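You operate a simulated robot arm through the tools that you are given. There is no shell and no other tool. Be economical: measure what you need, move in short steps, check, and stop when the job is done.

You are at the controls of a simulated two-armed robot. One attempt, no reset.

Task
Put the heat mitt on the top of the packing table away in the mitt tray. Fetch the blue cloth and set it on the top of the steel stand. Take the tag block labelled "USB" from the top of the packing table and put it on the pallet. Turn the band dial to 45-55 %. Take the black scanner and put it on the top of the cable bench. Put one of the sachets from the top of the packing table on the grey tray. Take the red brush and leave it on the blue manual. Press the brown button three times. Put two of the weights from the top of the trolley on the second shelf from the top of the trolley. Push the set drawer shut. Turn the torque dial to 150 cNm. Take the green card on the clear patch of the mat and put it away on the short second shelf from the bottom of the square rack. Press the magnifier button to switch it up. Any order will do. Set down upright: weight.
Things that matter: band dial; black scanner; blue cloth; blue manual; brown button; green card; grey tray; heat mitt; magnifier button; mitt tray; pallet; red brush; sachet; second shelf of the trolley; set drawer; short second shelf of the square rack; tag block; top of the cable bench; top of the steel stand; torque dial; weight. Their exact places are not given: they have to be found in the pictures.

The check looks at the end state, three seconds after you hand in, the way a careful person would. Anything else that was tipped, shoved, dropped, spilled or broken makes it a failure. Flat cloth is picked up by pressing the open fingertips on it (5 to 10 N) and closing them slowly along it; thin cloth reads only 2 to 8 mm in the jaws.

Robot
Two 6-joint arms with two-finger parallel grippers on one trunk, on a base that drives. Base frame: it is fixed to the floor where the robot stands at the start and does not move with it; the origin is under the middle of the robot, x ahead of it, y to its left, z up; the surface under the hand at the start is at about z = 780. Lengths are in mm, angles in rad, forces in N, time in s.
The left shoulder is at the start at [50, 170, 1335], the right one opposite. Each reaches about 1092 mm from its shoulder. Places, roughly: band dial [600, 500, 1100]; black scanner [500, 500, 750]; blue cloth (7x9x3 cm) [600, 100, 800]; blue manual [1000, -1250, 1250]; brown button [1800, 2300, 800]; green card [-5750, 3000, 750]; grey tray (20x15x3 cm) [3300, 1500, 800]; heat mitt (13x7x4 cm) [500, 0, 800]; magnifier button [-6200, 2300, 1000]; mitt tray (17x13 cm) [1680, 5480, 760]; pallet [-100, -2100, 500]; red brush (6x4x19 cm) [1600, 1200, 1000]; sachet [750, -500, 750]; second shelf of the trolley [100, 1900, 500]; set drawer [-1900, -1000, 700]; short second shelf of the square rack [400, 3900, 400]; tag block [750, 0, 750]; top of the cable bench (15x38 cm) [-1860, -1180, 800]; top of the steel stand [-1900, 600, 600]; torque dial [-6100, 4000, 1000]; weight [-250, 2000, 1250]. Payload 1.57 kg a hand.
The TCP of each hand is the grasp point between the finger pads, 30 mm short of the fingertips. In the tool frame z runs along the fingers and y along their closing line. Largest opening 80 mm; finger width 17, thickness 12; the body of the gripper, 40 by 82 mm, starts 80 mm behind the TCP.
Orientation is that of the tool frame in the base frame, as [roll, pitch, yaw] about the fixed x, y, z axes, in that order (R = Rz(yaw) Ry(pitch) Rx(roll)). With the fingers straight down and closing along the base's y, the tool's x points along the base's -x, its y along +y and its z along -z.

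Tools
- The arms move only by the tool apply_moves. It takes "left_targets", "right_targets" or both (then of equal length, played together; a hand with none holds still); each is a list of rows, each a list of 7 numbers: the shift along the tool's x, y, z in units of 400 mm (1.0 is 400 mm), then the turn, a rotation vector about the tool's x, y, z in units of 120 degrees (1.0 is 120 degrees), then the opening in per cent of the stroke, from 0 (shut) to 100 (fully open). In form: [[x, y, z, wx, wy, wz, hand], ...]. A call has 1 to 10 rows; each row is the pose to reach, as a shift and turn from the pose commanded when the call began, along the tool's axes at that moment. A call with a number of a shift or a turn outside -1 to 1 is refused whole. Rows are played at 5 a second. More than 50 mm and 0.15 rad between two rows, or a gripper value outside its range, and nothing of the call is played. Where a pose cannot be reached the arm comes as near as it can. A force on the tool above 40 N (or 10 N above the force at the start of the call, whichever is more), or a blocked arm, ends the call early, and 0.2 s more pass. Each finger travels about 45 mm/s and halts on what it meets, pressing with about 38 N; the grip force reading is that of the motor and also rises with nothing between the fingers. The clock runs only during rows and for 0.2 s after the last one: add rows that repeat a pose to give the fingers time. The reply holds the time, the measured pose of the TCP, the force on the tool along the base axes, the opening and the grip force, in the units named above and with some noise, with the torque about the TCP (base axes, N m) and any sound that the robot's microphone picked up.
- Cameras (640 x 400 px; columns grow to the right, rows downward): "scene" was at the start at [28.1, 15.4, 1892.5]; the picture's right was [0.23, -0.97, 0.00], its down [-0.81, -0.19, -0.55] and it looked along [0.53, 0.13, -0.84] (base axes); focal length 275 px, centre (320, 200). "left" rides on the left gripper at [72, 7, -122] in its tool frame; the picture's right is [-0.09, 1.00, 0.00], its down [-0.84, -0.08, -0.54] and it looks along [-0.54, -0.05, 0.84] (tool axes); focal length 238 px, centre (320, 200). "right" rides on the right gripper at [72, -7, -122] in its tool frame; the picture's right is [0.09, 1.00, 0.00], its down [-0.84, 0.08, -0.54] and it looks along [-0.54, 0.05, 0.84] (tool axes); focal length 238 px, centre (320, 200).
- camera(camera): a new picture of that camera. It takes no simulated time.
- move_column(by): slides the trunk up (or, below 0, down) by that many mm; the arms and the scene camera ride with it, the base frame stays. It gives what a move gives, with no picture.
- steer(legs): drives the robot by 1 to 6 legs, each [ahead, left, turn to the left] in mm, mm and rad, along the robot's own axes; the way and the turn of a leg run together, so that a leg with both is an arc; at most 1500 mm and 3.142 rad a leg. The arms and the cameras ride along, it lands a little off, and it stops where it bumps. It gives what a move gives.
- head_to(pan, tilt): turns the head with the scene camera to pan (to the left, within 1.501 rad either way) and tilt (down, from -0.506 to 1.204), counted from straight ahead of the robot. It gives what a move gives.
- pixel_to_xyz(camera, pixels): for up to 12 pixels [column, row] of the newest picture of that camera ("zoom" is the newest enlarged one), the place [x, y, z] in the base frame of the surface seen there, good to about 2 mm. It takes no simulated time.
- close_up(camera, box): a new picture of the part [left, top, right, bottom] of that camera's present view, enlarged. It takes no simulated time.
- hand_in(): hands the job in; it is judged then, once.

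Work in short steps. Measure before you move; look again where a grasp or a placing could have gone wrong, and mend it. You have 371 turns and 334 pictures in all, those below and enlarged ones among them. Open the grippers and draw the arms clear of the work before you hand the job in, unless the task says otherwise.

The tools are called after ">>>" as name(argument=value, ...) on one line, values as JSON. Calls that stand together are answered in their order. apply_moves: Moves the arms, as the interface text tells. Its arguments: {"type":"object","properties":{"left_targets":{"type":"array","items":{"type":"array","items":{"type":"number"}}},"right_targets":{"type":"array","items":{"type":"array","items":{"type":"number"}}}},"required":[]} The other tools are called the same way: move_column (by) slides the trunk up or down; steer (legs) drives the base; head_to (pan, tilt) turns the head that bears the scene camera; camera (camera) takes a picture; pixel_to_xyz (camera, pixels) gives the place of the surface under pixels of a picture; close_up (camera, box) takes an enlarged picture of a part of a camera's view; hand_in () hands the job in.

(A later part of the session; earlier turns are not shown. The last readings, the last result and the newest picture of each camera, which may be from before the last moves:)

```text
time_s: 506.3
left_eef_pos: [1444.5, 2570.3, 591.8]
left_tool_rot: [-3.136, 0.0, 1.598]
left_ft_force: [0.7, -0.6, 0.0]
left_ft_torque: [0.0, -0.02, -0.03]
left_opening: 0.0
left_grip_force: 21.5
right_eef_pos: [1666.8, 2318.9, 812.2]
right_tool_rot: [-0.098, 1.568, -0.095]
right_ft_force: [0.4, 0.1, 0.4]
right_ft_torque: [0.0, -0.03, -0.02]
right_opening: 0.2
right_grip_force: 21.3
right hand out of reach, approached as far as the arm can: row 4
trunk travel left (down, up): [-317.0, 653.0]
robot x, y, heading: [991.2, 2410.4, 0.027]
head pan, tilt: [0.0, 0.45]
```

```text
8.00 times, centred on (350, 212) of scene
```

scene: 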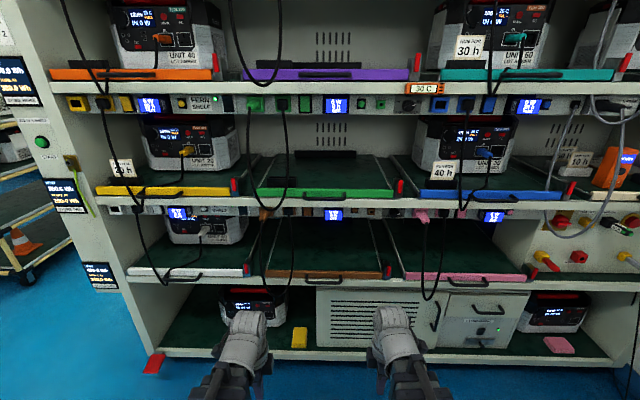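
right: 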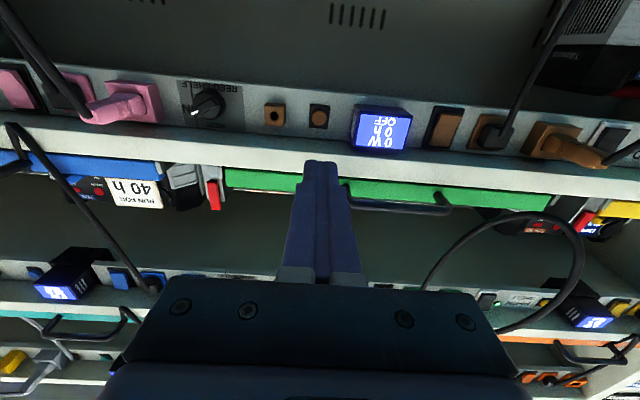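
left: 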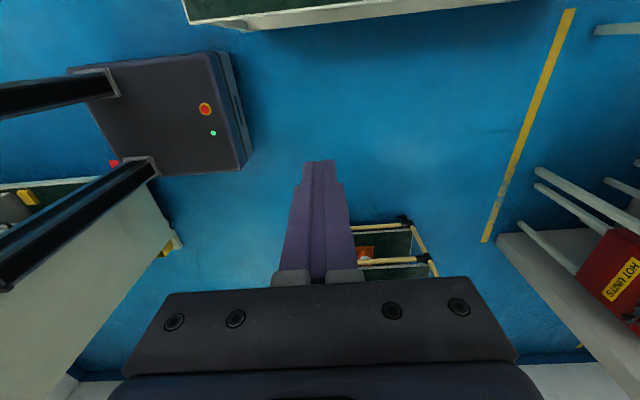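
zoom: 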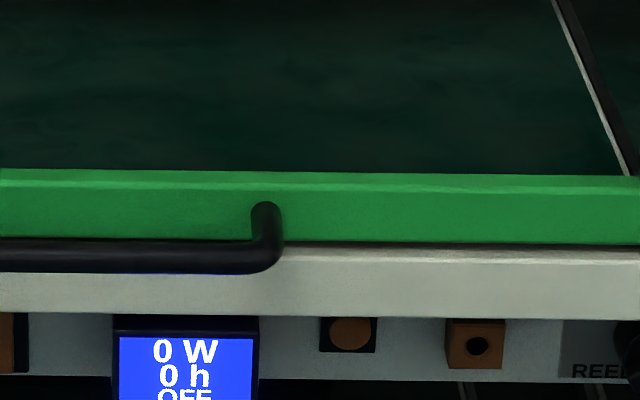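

Display unchanged, but three clicks registered on the round button. Restore the right hand, raise, and drive to the trolley's +y side.

>>> apply_moves(right_targets=[[0, 0, 0, 0, 0.07, 0, 0], [0, 0, 0, 0, 0.14, 0, 0], [0, 0, 0, 0, 0.21, 0, 0], [0, 0, 0, 0, 0.28, 0, 0], [0, 0, 0, 0, 0.35, 0, 0], [0, 0, 0, 0, 0.42, 0, 0], [0, 0, 0, 0, 0.49, 0, 0], [0, 0, 0, 0, 0.56, 0, 0], [0, 0, 0, 0, 0.63, 0, 0], [0, 0, 0, 0, 0.7, 0, 0]])

>>> apply_moves(right_targets=[[0.1, 0, 0, 0, 0.048, 0, 0], [0.2, 0, 0, 0, 0.048, 0, 0], [0.3, 0, 0, 0, 0.048, 0, 0], [0.4, 0, 0, 0, 0.048, 0, 0]])

>>> move_column(by=400)

>>> move_column(by=250)

>>> steer(legs=[[0, 480, 0], [-1000, 0, 0], [0, 0, -1.6]])

>>> head_to(pan=0, tilt=0.8)

>>> camera(camera="scene")

```text
time_s: 508.5
left_eef_pos: [1444.1, 2571.6, 590.8]
left_tool_rot: [-3.136, 0.001, 1.6]
left_ft_force: [0.1, 0.6, 0.3]
left_ft_torque: [0.0, -0.02, 0.0]
left_opening: 0.0
left_grip_force: 20.3
right_eef_pos: [1663.2, 2320.7, 593.2]
right_tool_rot: [-3.141, 0.107, -3.141]
right_ft_force: [0.7, 0.0, 0.1]
right_ft_torque: [0.01, 0.01, 0.01]
right_opening: 0.0
right_grip_force: 21.4
right hand out of reach, approached as far as the arm can: row 1, 2, 3, 4, 5, 6, 7, 8, 9, 10
trunk travel left (down, up): [-317.0, 653.0]
robot x, y, heading: [991.1, 2409.3, 0.029]
head pan, tilt: [0.0, 0.45]
```

```text
time_s: 509.5
left_eef_pos: [1443.5, 2571.5, 592.6]
left_tool_rot: [-3.137, 0.0, 1.598]
left_ft_force: [0.1, 0.5, 0.4]
left_ft_torque: [-0.04, 0.02, 0.0]
left_opening: 0.2
left_grip_force: 21.2
right_eef_pos: [1509.4, 2319.8, 591.1]
right_tool_rot: [3.141, 0.006, -3.141]
right_ft_force: [-0.1, -0.5, -0.6]
right_ft_torque: [0.0, -0.01, -0.03]
right_opening: 0.0
right_grip_force: 21.0
right hand out of reach, approached as far as the arm can: row 1, 2, 3, 4
trunk travel left (down, up): [-317.0, 653.0]
robot x, y, heading: [993.6, 2410.0, 0.026]
head pan, tilt: [0.0, 0.45]
```

```text
time_s: 513.4
left_eef_pos: [1445.5, 2572.8, 991.3]
left_tool_rot: [-3.137, -0.001, 1.6]
left_ft_force: [0.4, 0.7, -0.1]
left_ft_torque: [-0.03, 0.01, -0.01]
left_opening: 0.0
left_grip_force: 20.7
right_eef_pos: [1511.0, 2320.7, 993.5]
right_tool_rot: [3.141, 0.009, -3.142]
right_ft_force: [0.1, -0.3, 0.3]
right_ft_torque: [0.01, -0.02, -0.01]
right_opening: 0.0
right_grip_force: 21.0
trunk travel left (down, up): [-717.0, 253.0]
robot x, y, heading: [987.8, 2411.6, 0.023]
head pan, tilt: [0.0, 0.45]
```

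```text
time_s: 515.9
left_eef_pos: [1444.3, 2572.9, 1240.8]
left_tool_rot: [-3.136, -0.001, 1.598]
left_ft_force: [-0.3, -0.4, -0.1]
left_ft_torque: [-0.01, 0.0, 0.0]
left_opening: 0.1
left_grip_force: 21.8
right_eef_pos: [1509.8, 2320.2, 1241.9]
right_tool_rot: [-3.141, 0.009, 3.139]
right_ft_force: [0.0, -0.4, -0.3]
right_ft_torque: [-0.01, -0.03, -0.01]
right_opening: 0.2
right_grip_force: 22.1
trunk travel left (down, up): [-967.0, 3.0]
robot x, y, heading: [992.6, 2407.2, 0.022]
head pan, tilt: [0.0, 0.45]
```

```text
time_s: 527.5
left_eef_pos: [119.6, 2394.9, 1242.3]
left_tool_rot: [-3.136, 0.0, 0.005]
left_ft_force: [-0.9, 0.5, -0.2]
left_ft_torque: [-0.01, 0.0, -0.04]
left_opening: 0.1
left_grip_force: 21.7
right_eef_pos: [-133.8, 2334.5, 1241.3]
right_tool_rot: [-3.14, 0.007, 1.548]
right_ft_force: [0.0, -0.2, 0.6]
right_ft_torque: [-0.01, -0.01, -0.02]
right_opening: 0.2
right_grip_force: 21.7
trunk travel left (down, up): [-967.0, 3.0]
robot x, y, heading: [-29.4, 2848.4, -1.57]
head pan, tilt: [0.0, 0.45]
```

```text
time_s: 528.3
left_eef_pos: [119.0, 2393.4, 1241.8]
left_tool_rot: [-3.135, 0.001, 0.002]
left_ft_force: [0.1, -0.9, 1.0]
left_ft_torque: [0.03, -0.02, 0.01]
left_opening: 0.0
left_grip_force: 21.5
right_eef_pos: [-134.5, 2333.6, 1241.0]
right_tool_rot: [3.141, 0.008, 1.545]
right_ft_force: [-0.3, 0.2, -0.2]
right_ft_torque: [-0.02, 0.01, -0.03]
right_opening: 0.1
right_grip_force: 21.7
trunk travel left (down, up): [-967.0, 3.0]
robot x, y, heading: [-30.7, 2846.6, -1.567]
head pan, tilt: [0.0, 0.799]
```

```text
133 pictures are left
```

scene: 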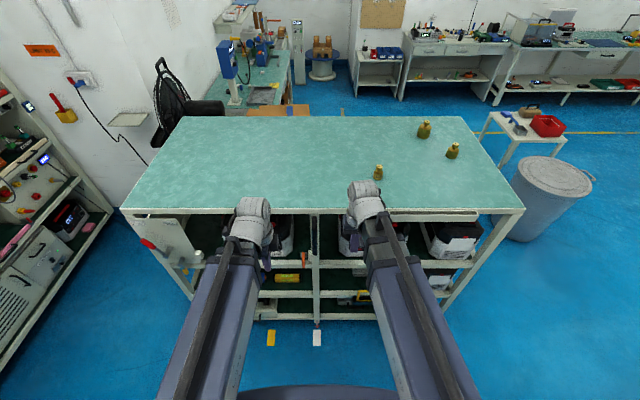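

Measure weights, trolley top, shelves, and the red item on the left wall.

>>> pixel_to_xyz(camera="scene", pixels=[[379, 172], [379, 166], [452, 150], [424, 128], [300, 180], [290, 265], [290, 285], [290, 305], [340, 300], [62, 112], [57, 98], [125, 210]])

>>> close_up(camera="scene", box=[130, 195, 500, 330])

>>> close_up(camera="scene", box=[20, 60, 160, 180])

```text
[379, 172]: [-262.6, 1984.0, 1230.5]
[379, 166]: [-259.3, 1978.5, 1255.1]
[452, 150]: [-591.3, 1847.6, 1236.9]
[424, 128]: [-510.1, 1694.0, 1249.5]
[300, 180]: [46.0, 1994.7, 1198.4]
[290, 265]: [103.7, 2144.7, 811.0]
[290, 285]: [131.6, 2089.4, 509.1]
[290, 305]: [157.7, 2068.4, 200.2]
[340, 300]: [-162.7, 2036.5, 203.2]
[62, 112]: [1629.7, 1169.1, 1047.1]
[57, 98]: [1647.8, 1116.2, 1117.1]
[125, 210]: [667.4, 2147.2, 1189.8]
```

```text
1.73 times, centred on (315, 262) of scene
```

zoom: 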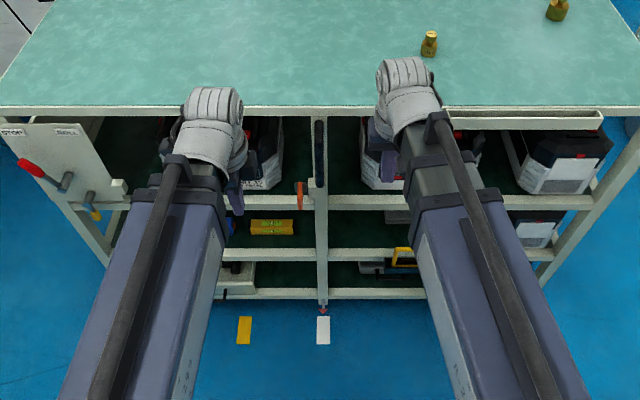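

```text
3.33 times, centred on (90, 120) of scene
```

zoom: 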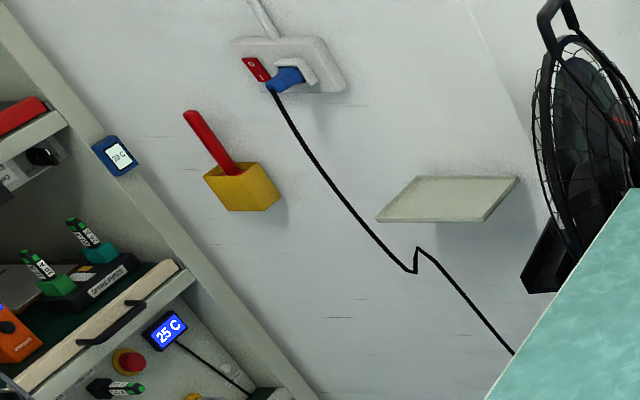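

Brush is in a yellow wall holder. Shelves at z 811, 509 (second), 200. Lower the trunk to inspect the second shelf for free room.

>>> steer(legs=[[-150, -250, 0]])

>>> move_column(by=-400)

>>> move_column(by=-350)

>>> head_to(pan=0.1, tilt=0.6)

>>> camera(camera="scene")

```text
time_s: 530.3
left_eef_pos: [-132.5, 2543.9, 1242.5]
left_tool_rot: [-3.139, 0.001, -0.002]
left_ft_force: [-0.9, 0.5, -0.6]
left_ft_torque: [-0.06, -0.03, 0.02]
left_opening: 0.0
left_grip_force: 21.8
right_eef_pos: [-385.5, 2485.0, 1241.7]
right_tool_rot: [-3.141, 0.007, 1.542]
right_ft_force: [-0.1, -0.7, 0.1]
right_ft_torque: [0.01, -0.03, 0.02]
right_opening: 0.1
right_grip_force: 21.0
trunk travel left (down, up): [-967.0, 3.0]
robot x, y, heading: [-278.0, 3000.8, -1.575]
head pan, tilt: [0.0, 0.799]
```

```text
time_s: 534.1
left_eef_pos: [-131.9, 2544.0, 841.3]
left_tool_rot: [-3.137, 0.0, -0.004]
left_ft_force: [-0.7, -0.3, 0.0]
left_ft_torque: [0.0, 0.04, -0.01]
left_opening: 0.2
left_grip_force: 20.6
right_eef_pos: [-384.8, 2485.3, 841.6]
right_tool_rot: [-3.141, 0.006, 1.542]
right_ft_force: [0.0, 0.5, 0.3]
right_ft_torque: [0.03, 0.02, -0.03]
right_opening: 0.0
right_grip_force: 21.4
trunk travel left (down, up): [-567.0, 403.0]
robot x, y, heading: [-279.2, 2998.1, -1.574]
head pan, tilt: [0.0, 0.799]
```

```text
time_s: 537.6
left_eef_pos: [-132.4, 2543.2, 490.8]
left_tool_rot: [-3.135, 0.0, -0.004]
left_ft_force: [0.4, 0.2, -0.2]
left_ft_torque: [0.0, -0.03, 0.01]
left_opening: 0.0
left_grip_force: 21.0
right_eef_pos: [-385.2, 2485.6, 491.1]
right_tool_rot: [-3.14, 0.007, 1.542]
right_ft_force: [0.0, -0.7, -1.2]
right_ft_torque: [0.05, 0.01, 0.01]
right_opening: 0.2
right_grip_force: 21.0
trunk travel left (down, up): [-217.0, 753.0]
robot x, y, heading: [-280.6, 3001.0, -1.575]
head pan, tilt: [0.0, 0.799]
```

```text
time_s: 538.3
left_eef_pos: [-132.1, 2542.9, 492.3]
left_tool_rot: [-3.137, -0.001, -0.002]
left_ft_force: [0.6, 0.0, -0.1]
left_ft_torque: [-0.01, 0.0, 0.02]
left_opening: 0.2
left_grip_force: 21.0
right_eef_pos: [-384.8, 2485.4, 491.2]
right_tool_rot: [-3.142, 0.008, 1.542]
right_ft_force: [0.3, 0.1, -0.6]
right_ft_torque: [-0.01, 0.03, -0.01]
right_opening: 0.0
right_grip_force: 21.6
trunk travel left (down, up): [-217.0, 753.0]
robot x, y, heading: [-272.6, 3002.2, -1.577]
head pan, tilt: [0.099, 0.6]
```

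```text
130 pictures are left
```

scene: 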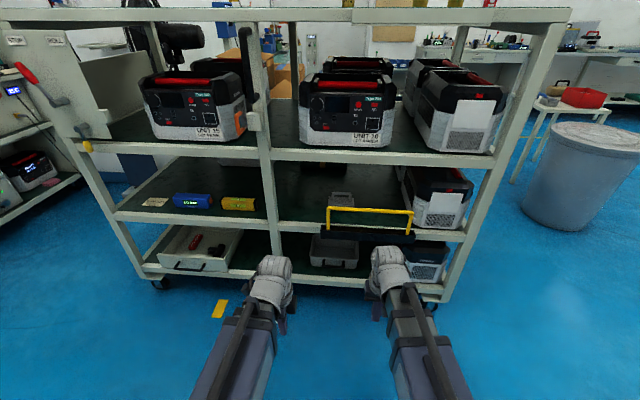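

Measure free spots on the second shelf.

>>> close_up(camera="scene", box=[110, 140, 440, 270])

>>> pixel_to_xyz(camera="scene", pixels=[[155, 203], [192, 201], [237, 203], [255, 203], [215, 185], [290, 205], [310, 205], [335, 200], [330, 212], [270, 190], [240, 183], [258, 190]])

>>> pixel_to_xyz(camera="scene", pixels=[[290, 222], [290, 158], [240, 155], [300, 152], [225, 215], [285, 190], [305, 190], [370, 210], [245, 170]])

```text
1.94 times, centred on (275, 205) of scene
```

zoom: 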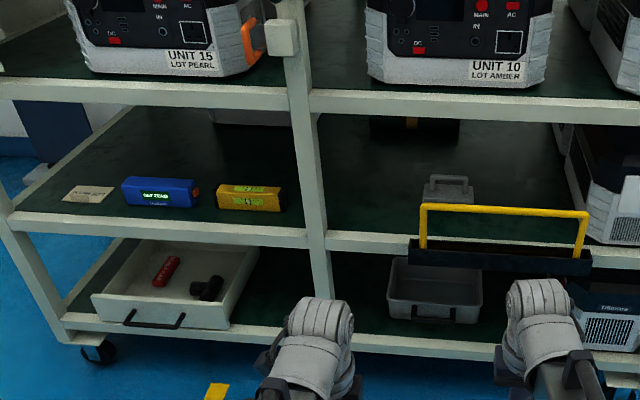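

```text
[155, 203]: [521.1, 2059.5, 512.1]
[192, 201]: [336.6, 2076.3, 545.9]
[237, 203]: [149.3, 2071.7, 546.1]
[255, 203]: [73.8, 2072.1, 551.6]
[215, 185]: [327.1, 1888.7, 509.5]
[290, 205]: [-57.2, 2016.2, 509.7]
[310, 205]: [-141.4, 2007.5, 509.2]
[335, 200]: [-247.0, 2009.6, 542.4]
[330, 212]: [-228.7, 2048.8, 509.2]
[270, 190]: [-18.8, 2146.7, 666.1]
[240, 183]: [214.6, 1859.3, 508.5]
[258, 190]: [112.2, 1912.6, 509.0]
```

```text
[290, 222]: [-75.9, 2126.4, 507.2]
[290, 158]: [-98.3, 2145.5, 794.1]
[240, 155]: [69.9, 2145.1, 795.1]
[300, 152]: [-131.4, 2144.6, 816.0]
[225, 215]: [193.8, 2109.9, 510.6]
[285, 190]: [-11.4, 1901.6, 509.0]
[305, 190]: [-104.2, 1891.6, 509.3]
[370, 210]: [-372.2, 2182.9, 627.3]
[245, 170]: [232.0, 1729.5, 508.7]
```

Free lane on the second shelf at x −50…−200, y 1890…2120. I raise the trunk and rotate the left hand −90° so its camera is on top when tilted forward.

>>> apply_moves(left_targets=[[0, 0, 0, 0, 0, 0.07, 0], [0, 0, 0, 0, 0, 0.14, 0], [0, 0, 0, 0, 0, 0.21, 0], [0, 0, 0, 0, 0, 0.28, 0], [0, 0, 0, 0, 0, 0.35, 0], [0, 0, 0, 0, 0, 0.42, 0], [0, 0, 0, 0, 0, 0.49, 0], [0, 0, 0, 0, 0, 0.56, 0], [0, 0, 0, 0, 0, 0.63, 0], [0, 0, 0, 0, 0, 0.7, 0]])

>>> apply_moves(left_targets=[[0, 0, 0, 0, 0, 0.05, 0]])

>>> move_column(by=400)

>>> move_column(by=353)

```text
time_s: 540.5
left_eef_pos: [-131.6, 2544.1, 491.5]
left_tool_rot: [3.141, 0.005, -1.472]
left_ft_force: [0.0, -0.3, 1.3]
left_ft_torque: [-0.02, 0.01, 0.03]
left_opening: 0.3
left_grip_force: 22.0
right_eef_pos: [-385.1, 2485.0, 492.1]
right_tool_rot: [3.141, 0.007, 1.543]
right_ft_force: [-0.1, 0.1, -0.2]
right_ft_torque: [0.02, 0.0, 0.02]
right_opening: 0.0
right_grip_force: 20.9
trunk travel left (down, up): [-217.0, 753.0]
robot x, y, heading: [-279.4, 3001.8, -1.581]
head pan, tilt: [0.099, 0.6]
```

```text
time_s: 540.9
left_eef_pos: [-158.4, 2545.4, 491.6]
left_tool_rot: [-3.137, 0.004, -1.565]
left_ft_force: [-0.4, 0.4, -0.8]
left_ft_torque: [0.02, 0.02, 0.02]
left_opening: 0.0
left_grip_force: 21.4
left hand out of reach, approached as far as the arm can: row 1
right_eef_pos: [-383.9, 2484.6, 490.6]
right_tool_rot: [-3.141, 0.005, 1.542]
right_ft_force: [-0.4, 0.7, 1.0]
right_ft_torque: [0.05, 0.04, 0.02]
right_opening: 0.1
right_grip_force: 21.6
trunk travel left (down, up): [-217.0, 753.0]
robot x, y, heading: [-277.4, 2999.5, -1.579]
head pan, tilt: [0.099, 0.6]
```

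```text
time_s: 544.7
left_eef_pos: [-158.5, 2544.9, 891.6]
left_tool_rot: [-3.137, 0.003, -1.562]
left_ft_force: [0.9, 0.3, 0.0]
left_ft_torque: [0.01, 0.01, 0.0]
left_opening: 0.0
left_grip_force: 21.2
right_eef_pos: [-384.1, 2483.5, 891.5]
right_tool_rot: [-3.141, 0.007, 1.542]
right_ft_force: [-0.1, -0.3, 0.1]
right_ft_torque: [0.0, 0.01, 0.02]
right_opening: 0.1
right_grip_force: 21.6
trunk travel left (down, up): [-617.0, 353.0]
robot x, y, heading: [-279.7, 3001.8, -1.577]
head pan, tilt: [0.099, 0.6]
```

```text
time_s: 548.2
left_eef_pos: [-158.1, 2545.8, 1244.8]
left_tool_rot: [-3.137, 0.004, -1.563]
left_ft_force: [-0.5, -0.5, 0.0]
left_ft_torque: [0.0, 0.0, 0.01]
left_opening: 0.0
left_grip_force: 20.4
right_eef_pos: [-385.2, 2485.9, 1244.0]
right_tool_rot: [-3.139, 0.009, 1.542]
right_ft_force: [-0.5, -0.5, -1.8]
right_ft_torque: [0.01, 0.01, 0.0]
right_opening: 0.0
right_grip_force: 21.2
trunk travel left (down, up): [-970.0, 0.0]
robot x, y, heading: [-283.1, 3004.1, -1.574]
head pan, tilt: [0.099, 0.6]
```

Drive to (−412,2750) and tilt the left hand 50° forward.

>>> steer(legs=[[250, -130, 0]])

>>> apply_moves(left_targets=[[0, 0, 0, 0, 0.06, 0, 60], [0.03, 0, 0, 0, 0.12, 0, 80], [0.06, 0, 0, 0, 0.18, 0, 80], [0.09, 0, 0, 0, 0.24, 0, 80], [0.12, 0, 0, 0, 0.3, 0, 80], [0.15, 0, 0, 0, 0.36, 0, 80], [0.18, 0, 0, 0, 0.417, 0, 80]])

>>> camera(camera="left")

```text
time_s: 550.1
left_eef_pos: [-291.2, 2294.2, 1243.8]
left_tool_rot: [-3.138, 0.005, -1.563]
left_ft_force: [0.3, 0.3, -0.3]
left_ft_torque: [-0.01, 0.03, 0.01]
left_opening: 0.0
left_grip_force: 21.1
right_eef_pos: [-516.8, 2233.6, 1243.7]
right_tool_rot: [-3.141, 0.007, 1.541]
right_ft_force: [-0.9, 0.3, -0.2]
right_ft_torque: [0.01, 0.0, 0.04]
right_opening: 0.0
right_grip_force: 21.2
trunk travel left (down, up): [-970.0, 0.0]
robot x, y, heading: [-416.9, 2745.8, -1.574]
head pan, tilt: [0.099, 0.6]
```

```text
time_s: 551.7
left_eef_pos: [-307.0, 2129.1, 1322.1]
left_tool_rot: [-3.132, -0.868, -1.568]
left_ft_force: [-0.4, 0.6, 0.9]
left_ft_torque: [0.01, -0.02, 0.0]
left_opening: 64.0
left_grip_force: 0.0
left hand out of reach, approached as far as the arm can: row 1, 2, 3, 4, 5, 6, 7
right_eef_pos: [-516.7, 2232.7, 1243.3]
right_tool_rot: [-3.142, 0.007, 1.542]
right_ft_force: [0.8, 0.1, -0.8]
right_ft_torque: [-0.03, -0.01, 0.02]
right_opening: 0.0
right_grip_force: 21.1
trunk travel left (down, up): [-970.0, 0.0]
robot x, y, heading: [-413.4, 2749.9, -1.572]
head pan, tilt: [0.099, 0.6]
```

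```text
128 pictures are left
```

left: 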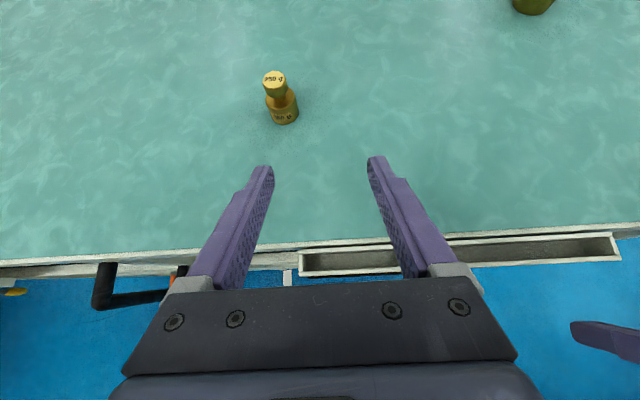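

Good view. Zoom on the weight and measure.

>>> close_up(camera="left", box=[240, 55, 320, 135])

>>> pixel_to_xyz(camera="left", pixels=[[275, 77], [266, 80], [286, 80], [270, 110], [298, 108], [284, 118], [278, 92], [284, 124]])

```text
5.00 times, centred on (280, 95) of left
```

zoom: 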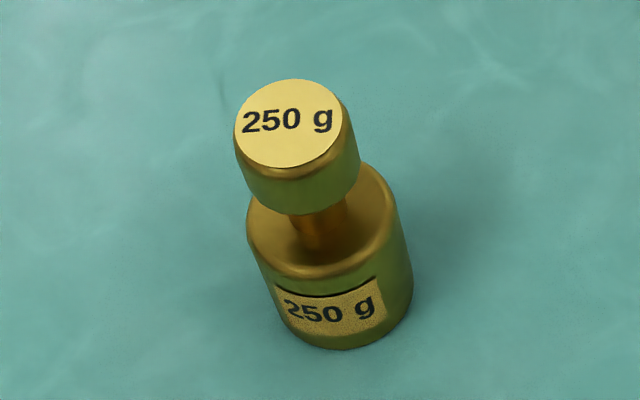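

```text
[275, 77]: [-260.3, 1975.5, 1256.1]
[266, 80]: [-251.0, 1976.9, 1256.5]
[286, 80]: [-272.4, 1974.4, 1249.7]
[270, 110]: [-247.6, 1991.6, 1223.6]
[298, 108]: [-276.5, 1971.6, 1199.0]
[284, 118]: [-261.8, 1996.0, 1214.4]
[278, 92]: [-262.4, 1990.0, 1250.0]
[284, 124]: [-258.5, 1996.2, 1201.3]
```

Weight body Ø≈32 at (−262,1979). Move the hand over it at height, then lower.

>>> apply_moves(left_targets=[[0.058, -0.028, 0.069, 0, 0, 0, 80], [0.116, -0.056, 0.1375, 0, 0, 0, 80], [0.174, -0.084, 0.206, 0, 0, 0, 80], [0.2325, -0.1125, 0.275, 0, 0, 0, 80], [0.2325, -0.1125, 0.275, 0, 0, 0, 80]])

>>> move_column(by=-60)

>>> camera(camera="left")

```text
time_s: 552.9
left_eef_pos: [-269.7, 1991.5, 1322.9]
left_tool_rot: [-3.128, -0.873, -1.557]
left_ft_force: [0.4, -0.4, 0.3]
left_ft_torque: [0.0, 0.0, -0.01]
left_opening: 63.8
left_grip_force: 0.1
left hand out of reach, approached as far as the arm can: row 4, 5
right_eef_pos: [-516.6, 2233.5, 1244.6]
right_tool_rot: [-3.141, 0.009, 1.543]
right_ft_force: [-0.4, -0.7, 0.3]
right_ft_torque: [-0.02, 0.0, 0.01]
right_opening: 0.1
right_grip_force: 21.3
trunk travel left (down, up): [-970.0, 0.0]
robot x, y, heading: [-414.0, 2748.8, -1.576]
head pan, tilt: [0.099, 0.6]
```

```text
time_s: 553.9
left_eef_pos: [-271.7, 1991.3, 1263.2]
left_tool_rot: [-3.129, -0.87, -1.558]
left_ft_force: [-0.2, 0.4, -0.1]
left_ft_torque: [0.01, 0.02, -0.01]
left_opening: 63.6
left_grip_force: 0.1
right_eef_pos: [-515.6, 2233.3, 1184.3]
right_tool_rot: [-3.141, 0.007, 1.542]
right_ft_force: [0.1, -0.2, -0.7]
right_ft_torque: [-0.01, -0.02, 0.0]
right_opening: 0.0
right_grip_force: 21.6
trunk travel left (down, up): [-910.0, 60.0]
robot x, y, heading: [-409.2, 2746.1, -1.575]
head pan, tilt: [0.099, 0.6]
```

```text
126 pictures are left
```

left: 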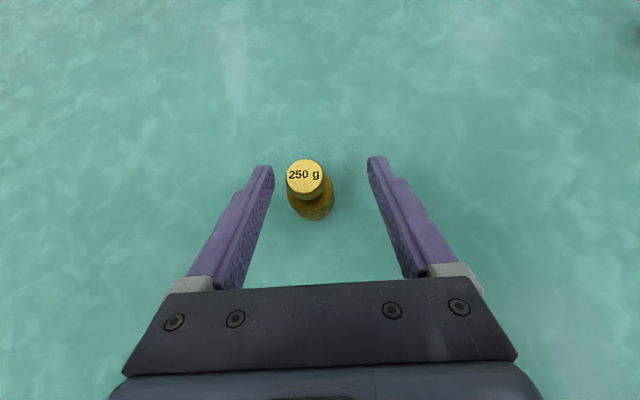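

Strafe the base 9 mm left to centre on the weight, then lower.

>>> steer(legs=[[5, 9, 0]])

>>> move_column(by=-36)

>>> camera(camera="left")

```text
time_s: 554.7
left_eef_pos: [-262.5, 1985.5, 1262.5]
left_tool_rot: [-3.128, -0.871, -1.559]
left_ft_force: [0.0, 0.3, -0.4]
left_ft_torque: [0.0, -0.01, -0.03]
left_opening: 64.3
left_grip_force: 0.1
right_eef_pos: [-509.1, 2229.4, 1184.3]
right_tool_rot: [-3.141, 0.008, 1.541]
right_ft_force: [-0.1, -0.5, -0.2]
right_ft_torque: [-0.01, 0.0, -0.01]
right_opening: 0.0
right_grip_force: 21.3
trunk travel left (down, up): [-910.0, 60.0]
robot x, y, heading: [-402.5, 2741.3, -1.575]
head pan, tilt: [0.099, 0.6]
```

```text
time_s: 555.5
left_eef_pos: [-262.7, 1986.1, 1226.3]
left_tool_rot: [-3.127, -0.87, -1.559]
left_ft_force: [0.2, -0.3, 0.2]
left_ft_torque: [0.02, -0.01, 0.04]
left_opening: 63.9
left_grip_force: 0.1
right_eef_pos: [-508.6, 2228.0, 1148.4]
right_tool_rot: [3.141, 0.007, 1.541]
right_ft_force: [0.7, 0.5, -0.3]
right_ft_torque: [0.02, 0.0, -0.03]
right_opening: 0.0
right_grip_force: 21.9
trunk travel left (down, up): [-874.0, 96.0]
robot x, y, heading: [-399.3, 2747.1, -1.575]
head pan, tilt: [0.099, 0.6]
```

```text
125 pictures are left
```

left: 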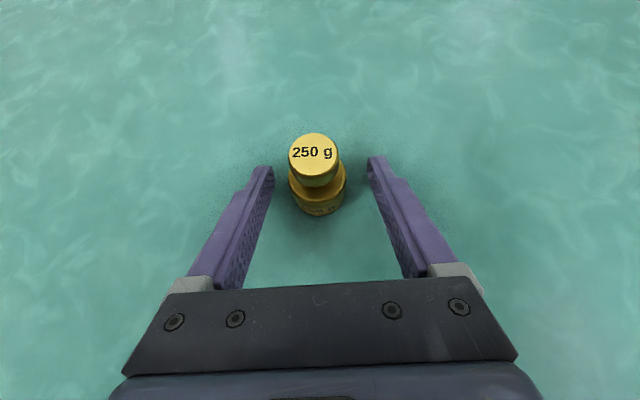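

Centred. Close slowly and lift 40.

>>> apply_moves(left_targets=[[0, 0, 0, 0, 0, 0, 60], [0, 0, 0, 0, 0, 0, 50], [0, 0, 0, 0, 0, 0, 40], [0, 0, 0, 0, 0, 0, 20], [0, 0, 0, 0, 0, 0, 0], [0, 0, 0, 0, 0, 0, 0], [0, 0, 0, 0, 0, 0, 0]])

>>> move_column(by=60)

>>> camera(camera="left")

```text
time_s: 557.1
left_eef_pos: [-261.4, 1986.7, 1227.3]
left_tool_rot: [-3.129, -0.87, -1.56]
left_ft_force: [0.6, 0.2, 1.1]
left_ft_torque: [0.02, -0.03, 0.0]
left_opening: 34.8
left_grip_force: 38.0
right_eef_pos: [-507.7, 2228.0, 1147.8]
right_tool_rot: [3.141, 0.007, 1.541]
right_ft_force: [-0.4, 0.4, 0.0]
right_ft_torque: [-0.01, -0.01, 0.01]
right_opening: 0.1
right_grip_force: 21.4
trunk travel left (down, up): [-874.0, 96.0]
robot x, y, heading: [-399.2, 2743.9, -1.573]
head pan, tilt: [0.099, 0.6]
```

```text
time_s: 558.1
left_eef_pos: [-261.9, 1985.6, 1285.6]
left_tool_rot: [-3.13, -0.871, -1.557]
left_ft_force: [0.3, -0.4, -2.6]
left_ft_torque: [0.02, 0.0, 0.01]
left_opening: 34.8
left_grip_force: 37.6
right_eef_pos: [-507.6, 2228.8, 1208.0]
right_tool_rot: [-3.141, 0.008, 1.54]
right_ft_force: [-0.2, 0.2, -0.1]
right_ft_torque: [0.03, 0.01, 0.01]
right_opening: 0.0
right_grip_force: 21.3
trunk travel left (down, up): [-934.0, 36.0]
robot x, y, heading: [-402.8, 2748.5, -1.579]
head pan, tilt: [0.099, 0.6]
```

```text
124 pictures are left
```

left: 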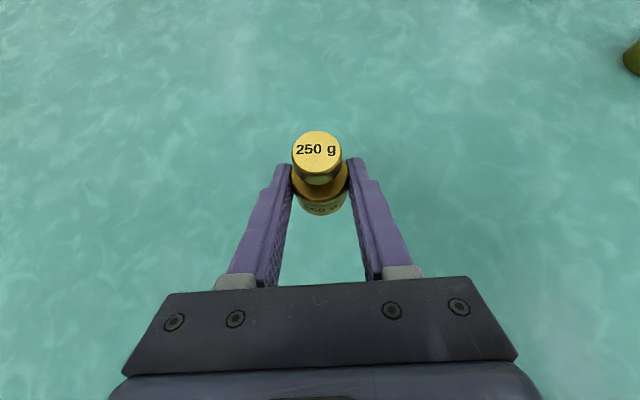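

Weight held upright. Back off, strafe to the lane (x≈−125) and lower to shelf height.

>>> steer(legs=[[-350, 0, 0], [0, 137, 0]])

>>> move_column(by=-400)

>>> move_column(by=-333)

>>> camera(camera="left")

>>> camera(camera="scene")

```text
time_s: 561.3
left_eef_pos: [-117.7, 2333.5, 1286.6]
left_tool_rot: [-3.131, -0.87, -1.55]
left_ft_force: [0.4, 0.0, -2.7]
left_ft_torque: [0.02, 0.02, -0.04]
left_opening: 35.0
left_grip_force: 37.9
right_eef_pos: [-364.3, 2574.5, 1208.3]
right_tool_rot: [-3.14, 0.006, 1.548]
right_ft_force: [-0.2, 0.8, 0.6]
right_ft_torque: [0.05, 0.05, 0.04]
right_opening: 0.0
right_grip_force: 21.5
trunk travel left (down, up): [-934.0, 36.0]
robot x, y, heading: [-262.5, 3089.1, -1.573]
head pan, tilt: [0.099, 0.6]
```

```text
time_s: 565.1
left_eef_pos: [-118.8, 2333.7, 885.7]
left_tool_rot: [-3.129, -0.872, -1.552]
left_ft_force: [-0.2, -0.1, -2.6]
left_ft_torque: [0.02, 0.03, 0.01]
left_opening: 34.6
left_grip_force: 37.9
right_eef_pos: [-366.7, 2574.8, 808.1]
right_tool_rot: [-3.141, 0.006, 1.55]
right_ft_force: [0.7, -0.4, 0.0]
right_ft_torque: [-0.01, -0.01, -0.01]
right_opening: 0.1
right_grip_force: 21.2
trunk travel left (down, up): [-534.0, 436.0]
robot x, y, heading: [-265.4, 3092.9, -1.57]
head pan, tilt: [0.099, 0.6]
```

```text
time_s: 568.4
left_eef_pos: [-118.9, 2334.1, 553.7]
left_tool_rot: [-3.129, -0.871, -1.551]
left_ft_force: [0.5, 0.6, -2.6]
left_ft_torque: [0.0, 0.02, -0.01]
left_opening: 35.1
left_grip_force: 37.9
right_eef_pos: [-366.9, 2574.8, 475.9]
right_tool_rot: [-3.141, 0.007, 1.548]
right_ft_force: [0.0, -0.3, -0.3]
right_ft_torque: [0.0, -0.01, -0.01]
right_opening: 0.0
right_grip_force: 21.2
trunk travel left (down, up): [-201.0, 769.0]
robot x, y, heading: [-266.1, 3093.4, -1.567]
head pan, tilt: [0.099, 0.6]
```

```text
123 pictures are left
```

left: 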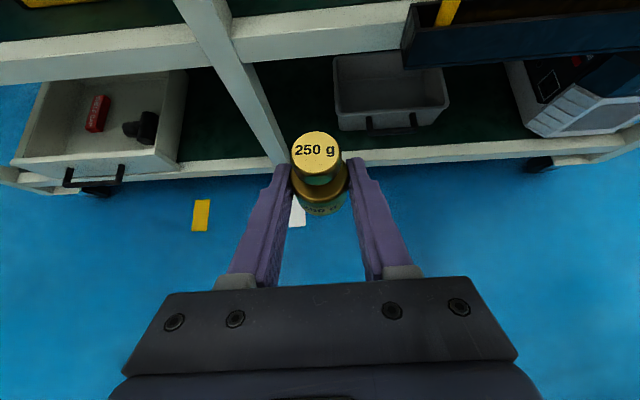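

```text
122 pictures are left
```

scene: 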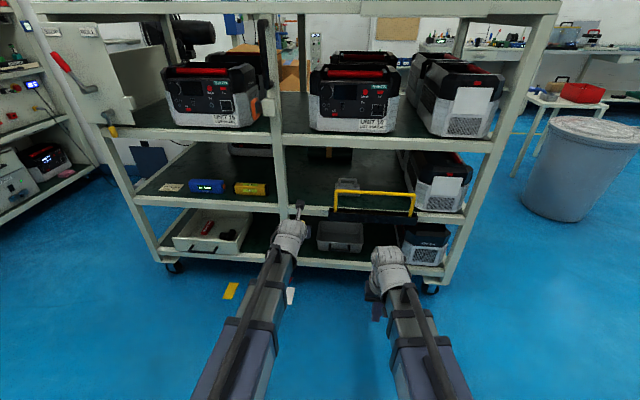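

Measure the post and toolbox edges from this view.

>>> pixel_to_xyz(camera="left", pixels=[[232, 20], [240, 50], [225, 40], [404, 50], [420, 40], [300, 35], [390, 20], [300, 70], [320, 5]])

>>> close_up(camera="scene", box=[250, 130, 430, 250])

```text
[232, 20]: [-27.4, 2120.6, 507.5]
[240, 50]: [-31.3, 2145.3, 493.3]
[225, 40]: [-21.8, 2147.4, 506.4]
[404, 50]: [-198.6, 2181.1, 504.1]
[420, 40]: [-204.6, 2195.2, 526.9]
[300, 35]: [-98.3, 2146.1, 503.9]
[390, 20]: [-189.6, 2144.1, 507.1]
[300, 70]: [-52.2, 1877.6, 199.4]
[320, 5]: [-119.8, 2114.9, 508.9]
```

```text
3.33 times, centred on (340, 190) of scene
```

zoom: 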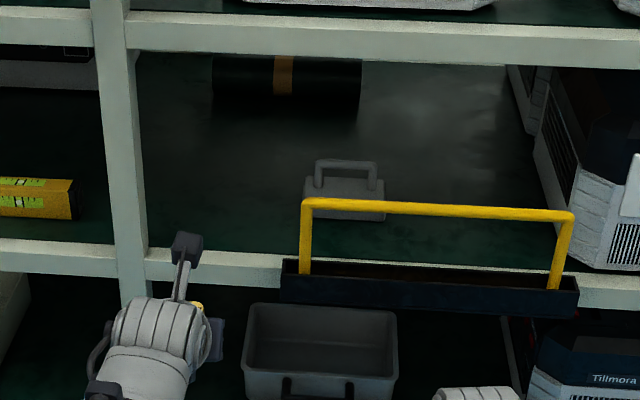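

Lane x −31…−198, hand centred at −119. Drive ahead 300 slowly.

>>> steer(legs=[[150, 0, 0]])

>>> steer(legs=[[150, 0, 0]])

>>> camera(camera="left")

```text
time_s: 569.8
left_eef_pos: [-118.7, 2176.6, 553.2]
left_tool_rot: [-3.129, -0.872, -1.552]
left_ft_force: [-0.6, 0.2, -2.6]
left_ft_torque: [0.0, -0.03, -0.02]
left_opening: 34.8
left_grip_force: 38.6
right_eef_pos: [-367.1, 2417.3, 475.2]
right_tool_rot: [3.142, 0.006, 1.546]
right_ft_force: [1.2, 0.7, 0.1]
right_ft_torque: [0.02, 0.0, 0.0]
right_opening: 0.0
right_grip_force: 21.5
trunk travel left (down, up): [-201.0, 769.0]
robot x, y, heading: [-265.4, 2934.8, -1.569]
head pan, tilt: [0.099, 0.6]
```

```text
time_s: 571.2
left_eef_pos: [-121.2, 2020.4, 553.3]
left_tool_rot: [-3.129, -0.871, -1.553]
left_ft_force: [0.2, -0.5, -2.9]
left_ft_torque: [-0.01, 0.02, 0.0]
left_opening: 34.5
left_grip_force: 38.1
right_eef_pos: [-368.1, 2262.7, 474.5]
right_tool_rot: [3.142, 0.006, 1.545]
right_ft_force: [-0.1, -0.3, -0.5]
right_ft_torque: [-0.02, 0.02, 0.0]
right_opening: 0.0
right_grip_force: 21.4
trunk travel left (down, up): [-201.0, 769.0]
robot x, y, heading: [-264.5, 2779.6, -1.565]
head pan, tilt: [0.099, 0.6]
```

```text
120 pictures are left
```

left: 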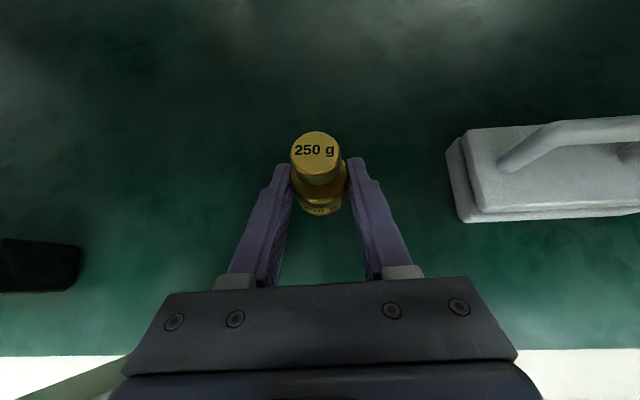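

Extend the arm 60 mm deeper, then lower to the shelf.

>>> apply_moves(left_targets=[[0.048, 0, 0.057, 0, 0, 0, 0], [0.097, 0, 0.1145, 0, 0, 0, 0], [0.097, 0, 0.1145, 0, 0, 0, 0]])

>>> move_column(by=-12)

>>> move_column(by=-3)

```text
time_s: 572.0
left_eef_pos: [-119.2, 1961.6, 552.0]
left_tool_rot: [-3.129, -0.872, -1.55]
left_ft_force: [0.5, -0.2, -2.9]
left_ft_torque: [0.03, 0.0, -0.02]
left_opening: 34.6
left_grip_force: 38.0
right_eef_pos: [-367.5, 2262.7, 475.3]
right_tool_rot: [-3.141, 0.008, 1.545]
right_ft_force: [0.7, -0.4, 0.1]
right_ft_torque: [0.0, -0.01, 0.0]
right_opening: 0.0
right_grip_force: 21.0
trunk travel left (down, up): [-201.0, 769.0]
robot x, y, heading: [-262.9, 2777.8, -1.569]
head pan, tilt: [0.099, 0.6]
```

```text
time_s: 572.6
left_eef_pos: [-118.9, 1961.4, 541.0]
left_tool_rot: [-3.129, -0.872, -1.548]
left_ft_force: [-0.2, -0.8, -2.7]
left_ft_torque: [0.03, 0.04, 0.01]
left_opening: 34.4
left_grip_force: 37.4
right_eef_pos: [-367.5, 2262.5, 464.1]
right_tool_rot: [3.141, 0.006, 1.546]
right_ft_force: [-0.7, -0.3, -0.5]
right_ft_torque: [-0.02, 0.01, 0.02]
right_opening: 0.0
right_grip_force: 21.4
trunk travel left (down, up): [-189.0, 781.0]
robot x, y, heading: [-262.9, 2779.9, -1.574]
head pan, tilt: [0.099, 0.6]
```

```text
time_s: 573.1
left_eef_pos: [-119.4, 1961.3, 539.0]
left_tool_rot: [-3.129, -0.87, -1.549]
left_ft_force: [0.7, 0.0, -2.5]
left_ft_torque: [0.01, -0.01, -0.04]
left_opening: 34.7
left_grip_force: 37.8
right_eef_pos: [-367.3, 2262.2, 460.3]
right_tool_rot: [-3.142, 0.007, 1.546]
right_ft_force: [0.1, 0.4, 0.5]
right_ft_torque: [0.0, 0.03, 0.01]
right_opening: 0.0
right_grip_force: 21.1
trunk travel left (down, up): [-186.0, 784.0]
robot x, y, heading: [-263.5, 2780.8, -1.571]
head pan, tilt: [0.099, 0.6]
```

Continue in 1–2 mm steps to contact.

>>> move_column(by=-1.5)

>>> move_column(by=-1.5)

```text
time_s: 573.6
left_eef_pos: [-118.7, 1960.9, 537.2]
left_tool_rot: [-3.128, -0.87, -1.547]
left_ft_force: [0.3, 0.1, -2.3]
left_ft_torque: [0.03, 0.01, -0.03]
left_opening: 34.7
left_grip_force: 37.8
right_eef_pos: [-367.4, 2263.1, 458.9]
right_tool_rot: [-3.141, 0.006, 1.546]
right_ft_force: [-0.3, 0.0, 0.4]
right_ft_torque: [0.04, 0.02, 0.02]
right_opening: 0.1
right_grip_force: 21.2
trunk travel left (down, up): [-184.0, 786.0]
robot x, y, heading: [-267.1, 2775.8, -1.573]
head pan, tilt: [0.099, 0.6]
```

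```text
time_s: 574.1
left_eef_pos: [-118.3, 1960.8, 537.1]
left_tool_rot: [-3.128, -0.875, -1.55]
left_ft_force: [0.7, -0.2, 10.4]
left_ft_torque: [-0.12, -0.05, 0.0]
left_opening: 34.4
left_grip_force: 38.3
right_eef_pos: [-367.6, 2263.6, 458.0]
right_tool_rot: [-3.142, 0.009, 1.543]
right_ft_force: [0.6, 0.4, 0.5]
right_ft_torque: [0.02, 0.03, -0.01]
right_opening: 0.0
right_grip_force: 21.2
trunk travel left (down, up): [-183.0, 787.0]
robot x, y, heading: [-265.7, 2776.8, -1.571]
head pan, tilt: [0.099, 0.6]
```

Contact. Open and back out.

>>> apply_moves(left_targets=[[0, 0, 0, 0, 0, 0, 50], [0, 0, 0, 0, 0, 0, 60], [0, 0, 0, 0, 0, 0, 65], [0, 0, 0, 0, 0, 0, 65]])

>>> apply_moves(left_targets=[[-0.048, 0, -0.057, 0, 0, 0, 65], [-0.097, 0, -0.1145, 0, 0, 0, 65]])

>>> camera(camera="left")

```text
time_s: 575.1
left_eef_pos: [-119.1, 1962.4, 535.4]
left_tool_rot: [-3.129, -0.871, -1.548]
left_ft_force: [3.0, 2.9, 5.5]
left_ft_torque: [-0.02, 0.04, -0.03]
left_opening: 48.6
left_grip_force: 0.2
right_eef_pos: [-367.1, 2263.5, 458.4]
right_tool_rot: [-3.141, 0.008, 1.545]
right_ft_force: [0.1, -0.3, 0.3]
right_ft_torque: [0.02, -0.01, -0.01]
right_opening: 0.0
right_grip_force: 21.2
trunk travel left (down, up): [-183.0, 787.0]
robot x, y, heading: [-265.1, 2779.0, -1.574]
head pan, tilt: [0.099, 0.6]
```

```text
time_s: 575.7
left_eef_pos: [-121.1, 2020.4, 537.4]
left_tool_rot: [-3.128, -0.871, -1.55]
left_ft_force: [0.2, -1.1, 5.4]
left_ft_torque: [-0.13, 0.16, -0.04]
left_opening: 51.7
left_grip_force: 0.0
right_eef_pos: [-367.7, 2262.8, 457.3]
right_tool_rot: [-3.141, 0.005, 1.545]
right_ft_force: [-0.8, 0.1, -0.6]
right_ft_torque: [0.02, -0.02, 0.01]
right_opening: 0.0
right_grip_force: 21.5
trunk travel left (down, up): [-183.0, 787.0]
robot x, y, heading: [-263.3, 2780.8, -1.575]
head pan, tilt: [0.099, 0.6]
```

```text
119 pictures are left
```

left: 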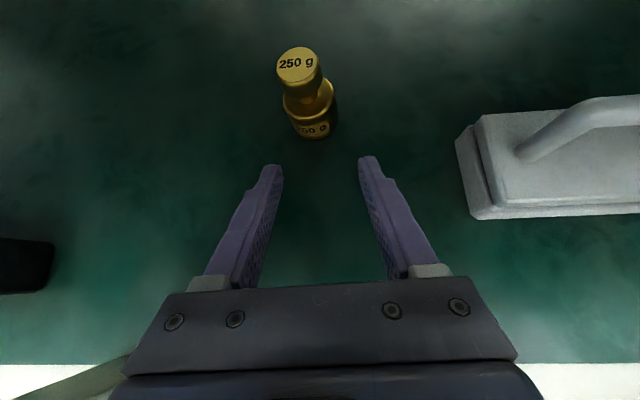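

Weight stands on the shelf. Verify it's upright, lift 12 mm and back out.

>>> pixel_to_xyz(camera="left", pixels=[[298, 60], [283, 68], [318, 68], [285, 105], [335, 105], [312, 135]])

>>> move_column(by=12)

>>> steer(legs=[[-330, 0, 0]])

>>> move_column(by=400)

>>> move_column(by=375)

```text
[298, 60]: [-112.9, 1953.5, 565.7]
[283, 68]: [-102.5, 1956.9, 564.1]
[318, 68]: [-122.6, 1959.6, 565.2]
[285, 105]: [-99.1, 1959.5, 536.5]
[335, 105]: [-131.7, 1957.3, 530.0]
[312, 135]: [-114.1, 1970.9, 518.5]
```

```text
time_s: 576.3
left_eef_pos: [-121.1, 2018.8, 547.2]
left_tool_rot: [-3.129, -0.871, -1.551]
left_ft_force: [-0.5, 0.7, 0.4]
left_ft_torque: [0.01, -0.01, -0.01]
left_opening: 52.0
left_grip_force: 0.1
right_eef_pos: [-366.8, 2262.2, 468.9]
right_tool_rot: [-3.141, 0.006, 1.544]
right_ft_force: [0.1, 0.1, -0.5]
right_ft_torque: [-0.02, 0.02, 0.03]
right_opening: 0.0
right_grip_force: 21.9
trunk travel left (down, up): [-195.0, 775.0]
robot x, y, heading: [-264.1, 2777.9, -1.571]
head pan, tilt: [0.099, 0.6]
```

```text
time_s: 578.5
left_eef_pos: [-124.8, 2345.9, 547.3]
left_tool_rot: [-3.127, -0.87, -1.555]
left_ft_force: [-0.6, -0.7, -0.9]
left_ft_torque: [0.0, -0.02, 0.0]
left_opening: 51.7
left_grip_force: 0.1
right_eef_pos: [-369.3, 2591.7, 469.3]
right_tool_rot: [3.141, 0.006, 1.54]
right_ft_force: [-0.3, 0.4, 0.4]
right_ft_torque: [0.0, 0.0, -0.01]
right_opening: 0.0
right_grip_force: 21.4
trunk travel left (down, up): [-195.0, 775.0]
robot x, y, heading: [-264.0, 3105.6, -1.581]
head pan, tilt: [0.099, 0.6]
```

```text
time_s: 582.3
left_eef_pos: [-125.9, 2347.2, 948.1]
left_tool_rot: [-3.128, -0.87, -1.554]
left_ft_force: [-0.5, 0.2, -0.1]
left_ft_torque: [0.03, 0.0, 0.01]
left_opening: 51.8
left_grip_force: 0.0
right_eef_pos: [-369.3, 2591.9, 870.2]
right_tool_rot: [3.141, 0.008, 1.541]
right_ft_force: [0.2, 0.5, 0.0]
right_ft_torque: [0.0, -0.01, -0.01]
right_opening: 0.0
right_grip_force: 21.2
trunk travel left (down, up): [-595.0, 375.0]
robot x, y, heading: [-263.8, 3109.1, -1.581]
head pan, tilt: [0.099, 0.6]
```

```text
time_s: 585.9
left_eef_pos: [-124.4, 2347.1, 1323.5]
left_tool_rot: [-3.128, -0.871, -1.555]
left_ft_force: [0.4, 0.2, 0.4]
left_ft_torque: [-0.03, -0.01, 0.01]
left_opening: 52.2
left_grip_force: 0.0
right_eef_pos: [-369.4, 2591.3, 1244.6]
right_tool_rot: [3.141, 0.007, 1.539]
right_ft_force: [-0.2, -0.2, 0.2]
right_ft_torque: [-0.03, 0.0, 0.01]
right_opening: 0.0
right_grip_force: 21.2
trunk travel left (down, up): [-970.0, 0.0]
robot x, y, heading: [-263.2, 3107.6, -1.573]
head pan, tilt: [0.099, 0.6]
```

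First weight upright. Drive for the second one at (−591,1848).

>>> steer(legs=[[0, -467, 0], [363, 0, 0]])

>>> camera(camera="left")

```text
time_s: 590.6
left_eef_pos: [-601.7, 1994.5, 1321.9]
left_tool_rot: [-3.128, -0.87, -1.56]
left_ft_force: [0.1, -0.6, -0.2]
left_ft_torque: [0.06, -0.02, 0.02]
left_opening: 51.9
left_grip_force: 0.0
right_eef_pos: [-846.1, 2241.6, 1244.4]
right_tool_rot: [3.141, 0.007, 1.535]
right_ft_force: [-0.3, -0.9, -0.5]
right_ft_torque: [-0.01, 0.02, 0.04]
right_opening: 0.1
right_grip_force: 21.6
trunk travel left (down, up): [-970.0, 0.0]
robot x, y, heading: [-734.3, 2756.1, -1.582]
head pan, tilt: [0.099, 0.6]
```

```text
118 pictures are left
```

left: 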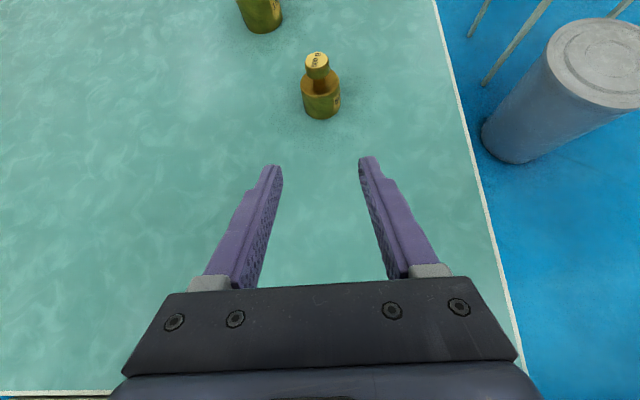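

Measure this weight.

>>> close_up(camera="left", box=[280, 40, 360, 130])

>>> pixel_to_xyz(camera="left", pixels=[[317, 60], [302, 95], [339, 95], [321, 112], [307, 60], [327, 60], [321, 117]])

```text
4.44 times, centred on (320, 85) of left
```

zoom: 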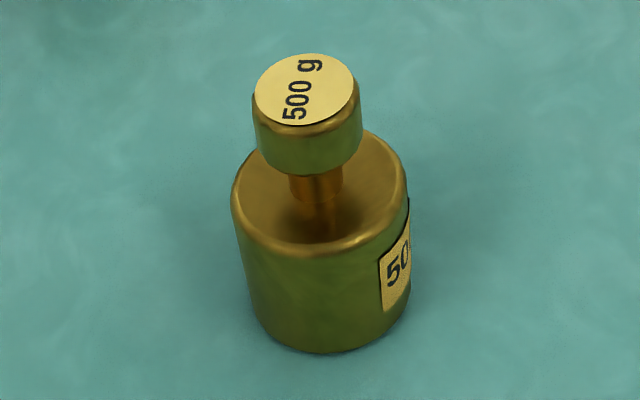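

```text
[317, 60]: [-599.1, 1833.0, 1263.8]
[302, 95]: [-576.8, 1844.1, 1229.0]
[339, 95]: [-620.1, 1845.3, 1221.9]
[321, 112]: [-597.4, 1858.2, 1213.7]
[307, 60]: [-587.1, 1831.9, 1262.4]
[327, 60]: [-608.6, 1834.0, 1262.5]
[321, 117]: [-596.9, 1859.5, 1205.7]
```

A 500 g weight, body Ø≈43 at (−598,1838). Extend 150 and lower.

>>> apply_moves(left_targets=[[0.06, 0, 0.0715, 0, 0, 0, 80], [0.121, 0, 0.143, 0, 0, 0, 80], [0.18, -0.005, 0.2145, 0, 0, 0, 80], [0.242, -0.01, 0.286, 0, 0, 0, 80], [0.242, -0.01, 0.286, 0, 0, 0, 80]])

>>> move_column(by=-60)

>>> camera(camera="left")

```text
time_s: 591.8
left_eef_pos: [-595.0, 1846.3, 1323.1]
left_tool_rot: [-3.124, -0.871, -1.551]
left_ft_force: [0.0, 0.1, -0.1]
left_ft_torque: [0.02, -0.01, -0.03]
left_opening: 64.1
left_grip_force: 0.1
left hand out of reach, approached as far as the arm can: row 4
right_eef_pos: [-845.2, 2242.8, 1243.9]
right_tool_rot: [-3.141, 0.008, 1.534]
right_ft_force: [0.5, -0.9, 0.8]
right_ft_torque: [0.0, 0.01, 0.01]
right_opening: 0.2
right_grip_force: 21.5
trunk travel left (down, up): [-970.0, 0.0]
robot x, y, heading: [-733.4, 2758.2, -1.583]
head pan, tilt: [0.099, 0.6]
```

```text
time_s: 592.8
left_eef_pos: [-594.9, 1846.4, 1263.5]
left_tool_rot: [-3.125, -0.872, -1.552]
left_ft_force: [-0.5, -0.6, 0.2]
left_ft_torque: [0.02, 0.03, -0.03]
left_opening: 64.0
left_grip_force: 0.2
right_eef_pos: [-845.0, 2242.5, 1183.9]
right_tool_rot: [3.141, 0.008, 1.534]
right_ft_force: [0.0, -0.4, 0.1]
right_ft_torque: [0.03, -0.01, 0.03]
right_opening: 0.0
right_grip_force: 21.6
trunk travel left (down, up): [-910.0, 60.0]
robot x, y, heading: [-732.7, 2757.9, -1.584]
head pan, tilt: [0.099, 0.6]
```

```text
116 pictures are left
```

left: 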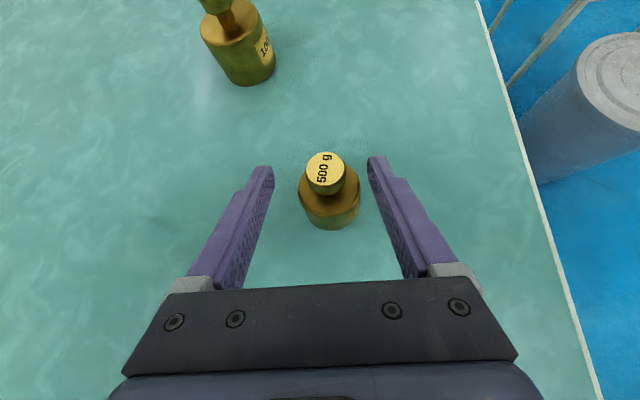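

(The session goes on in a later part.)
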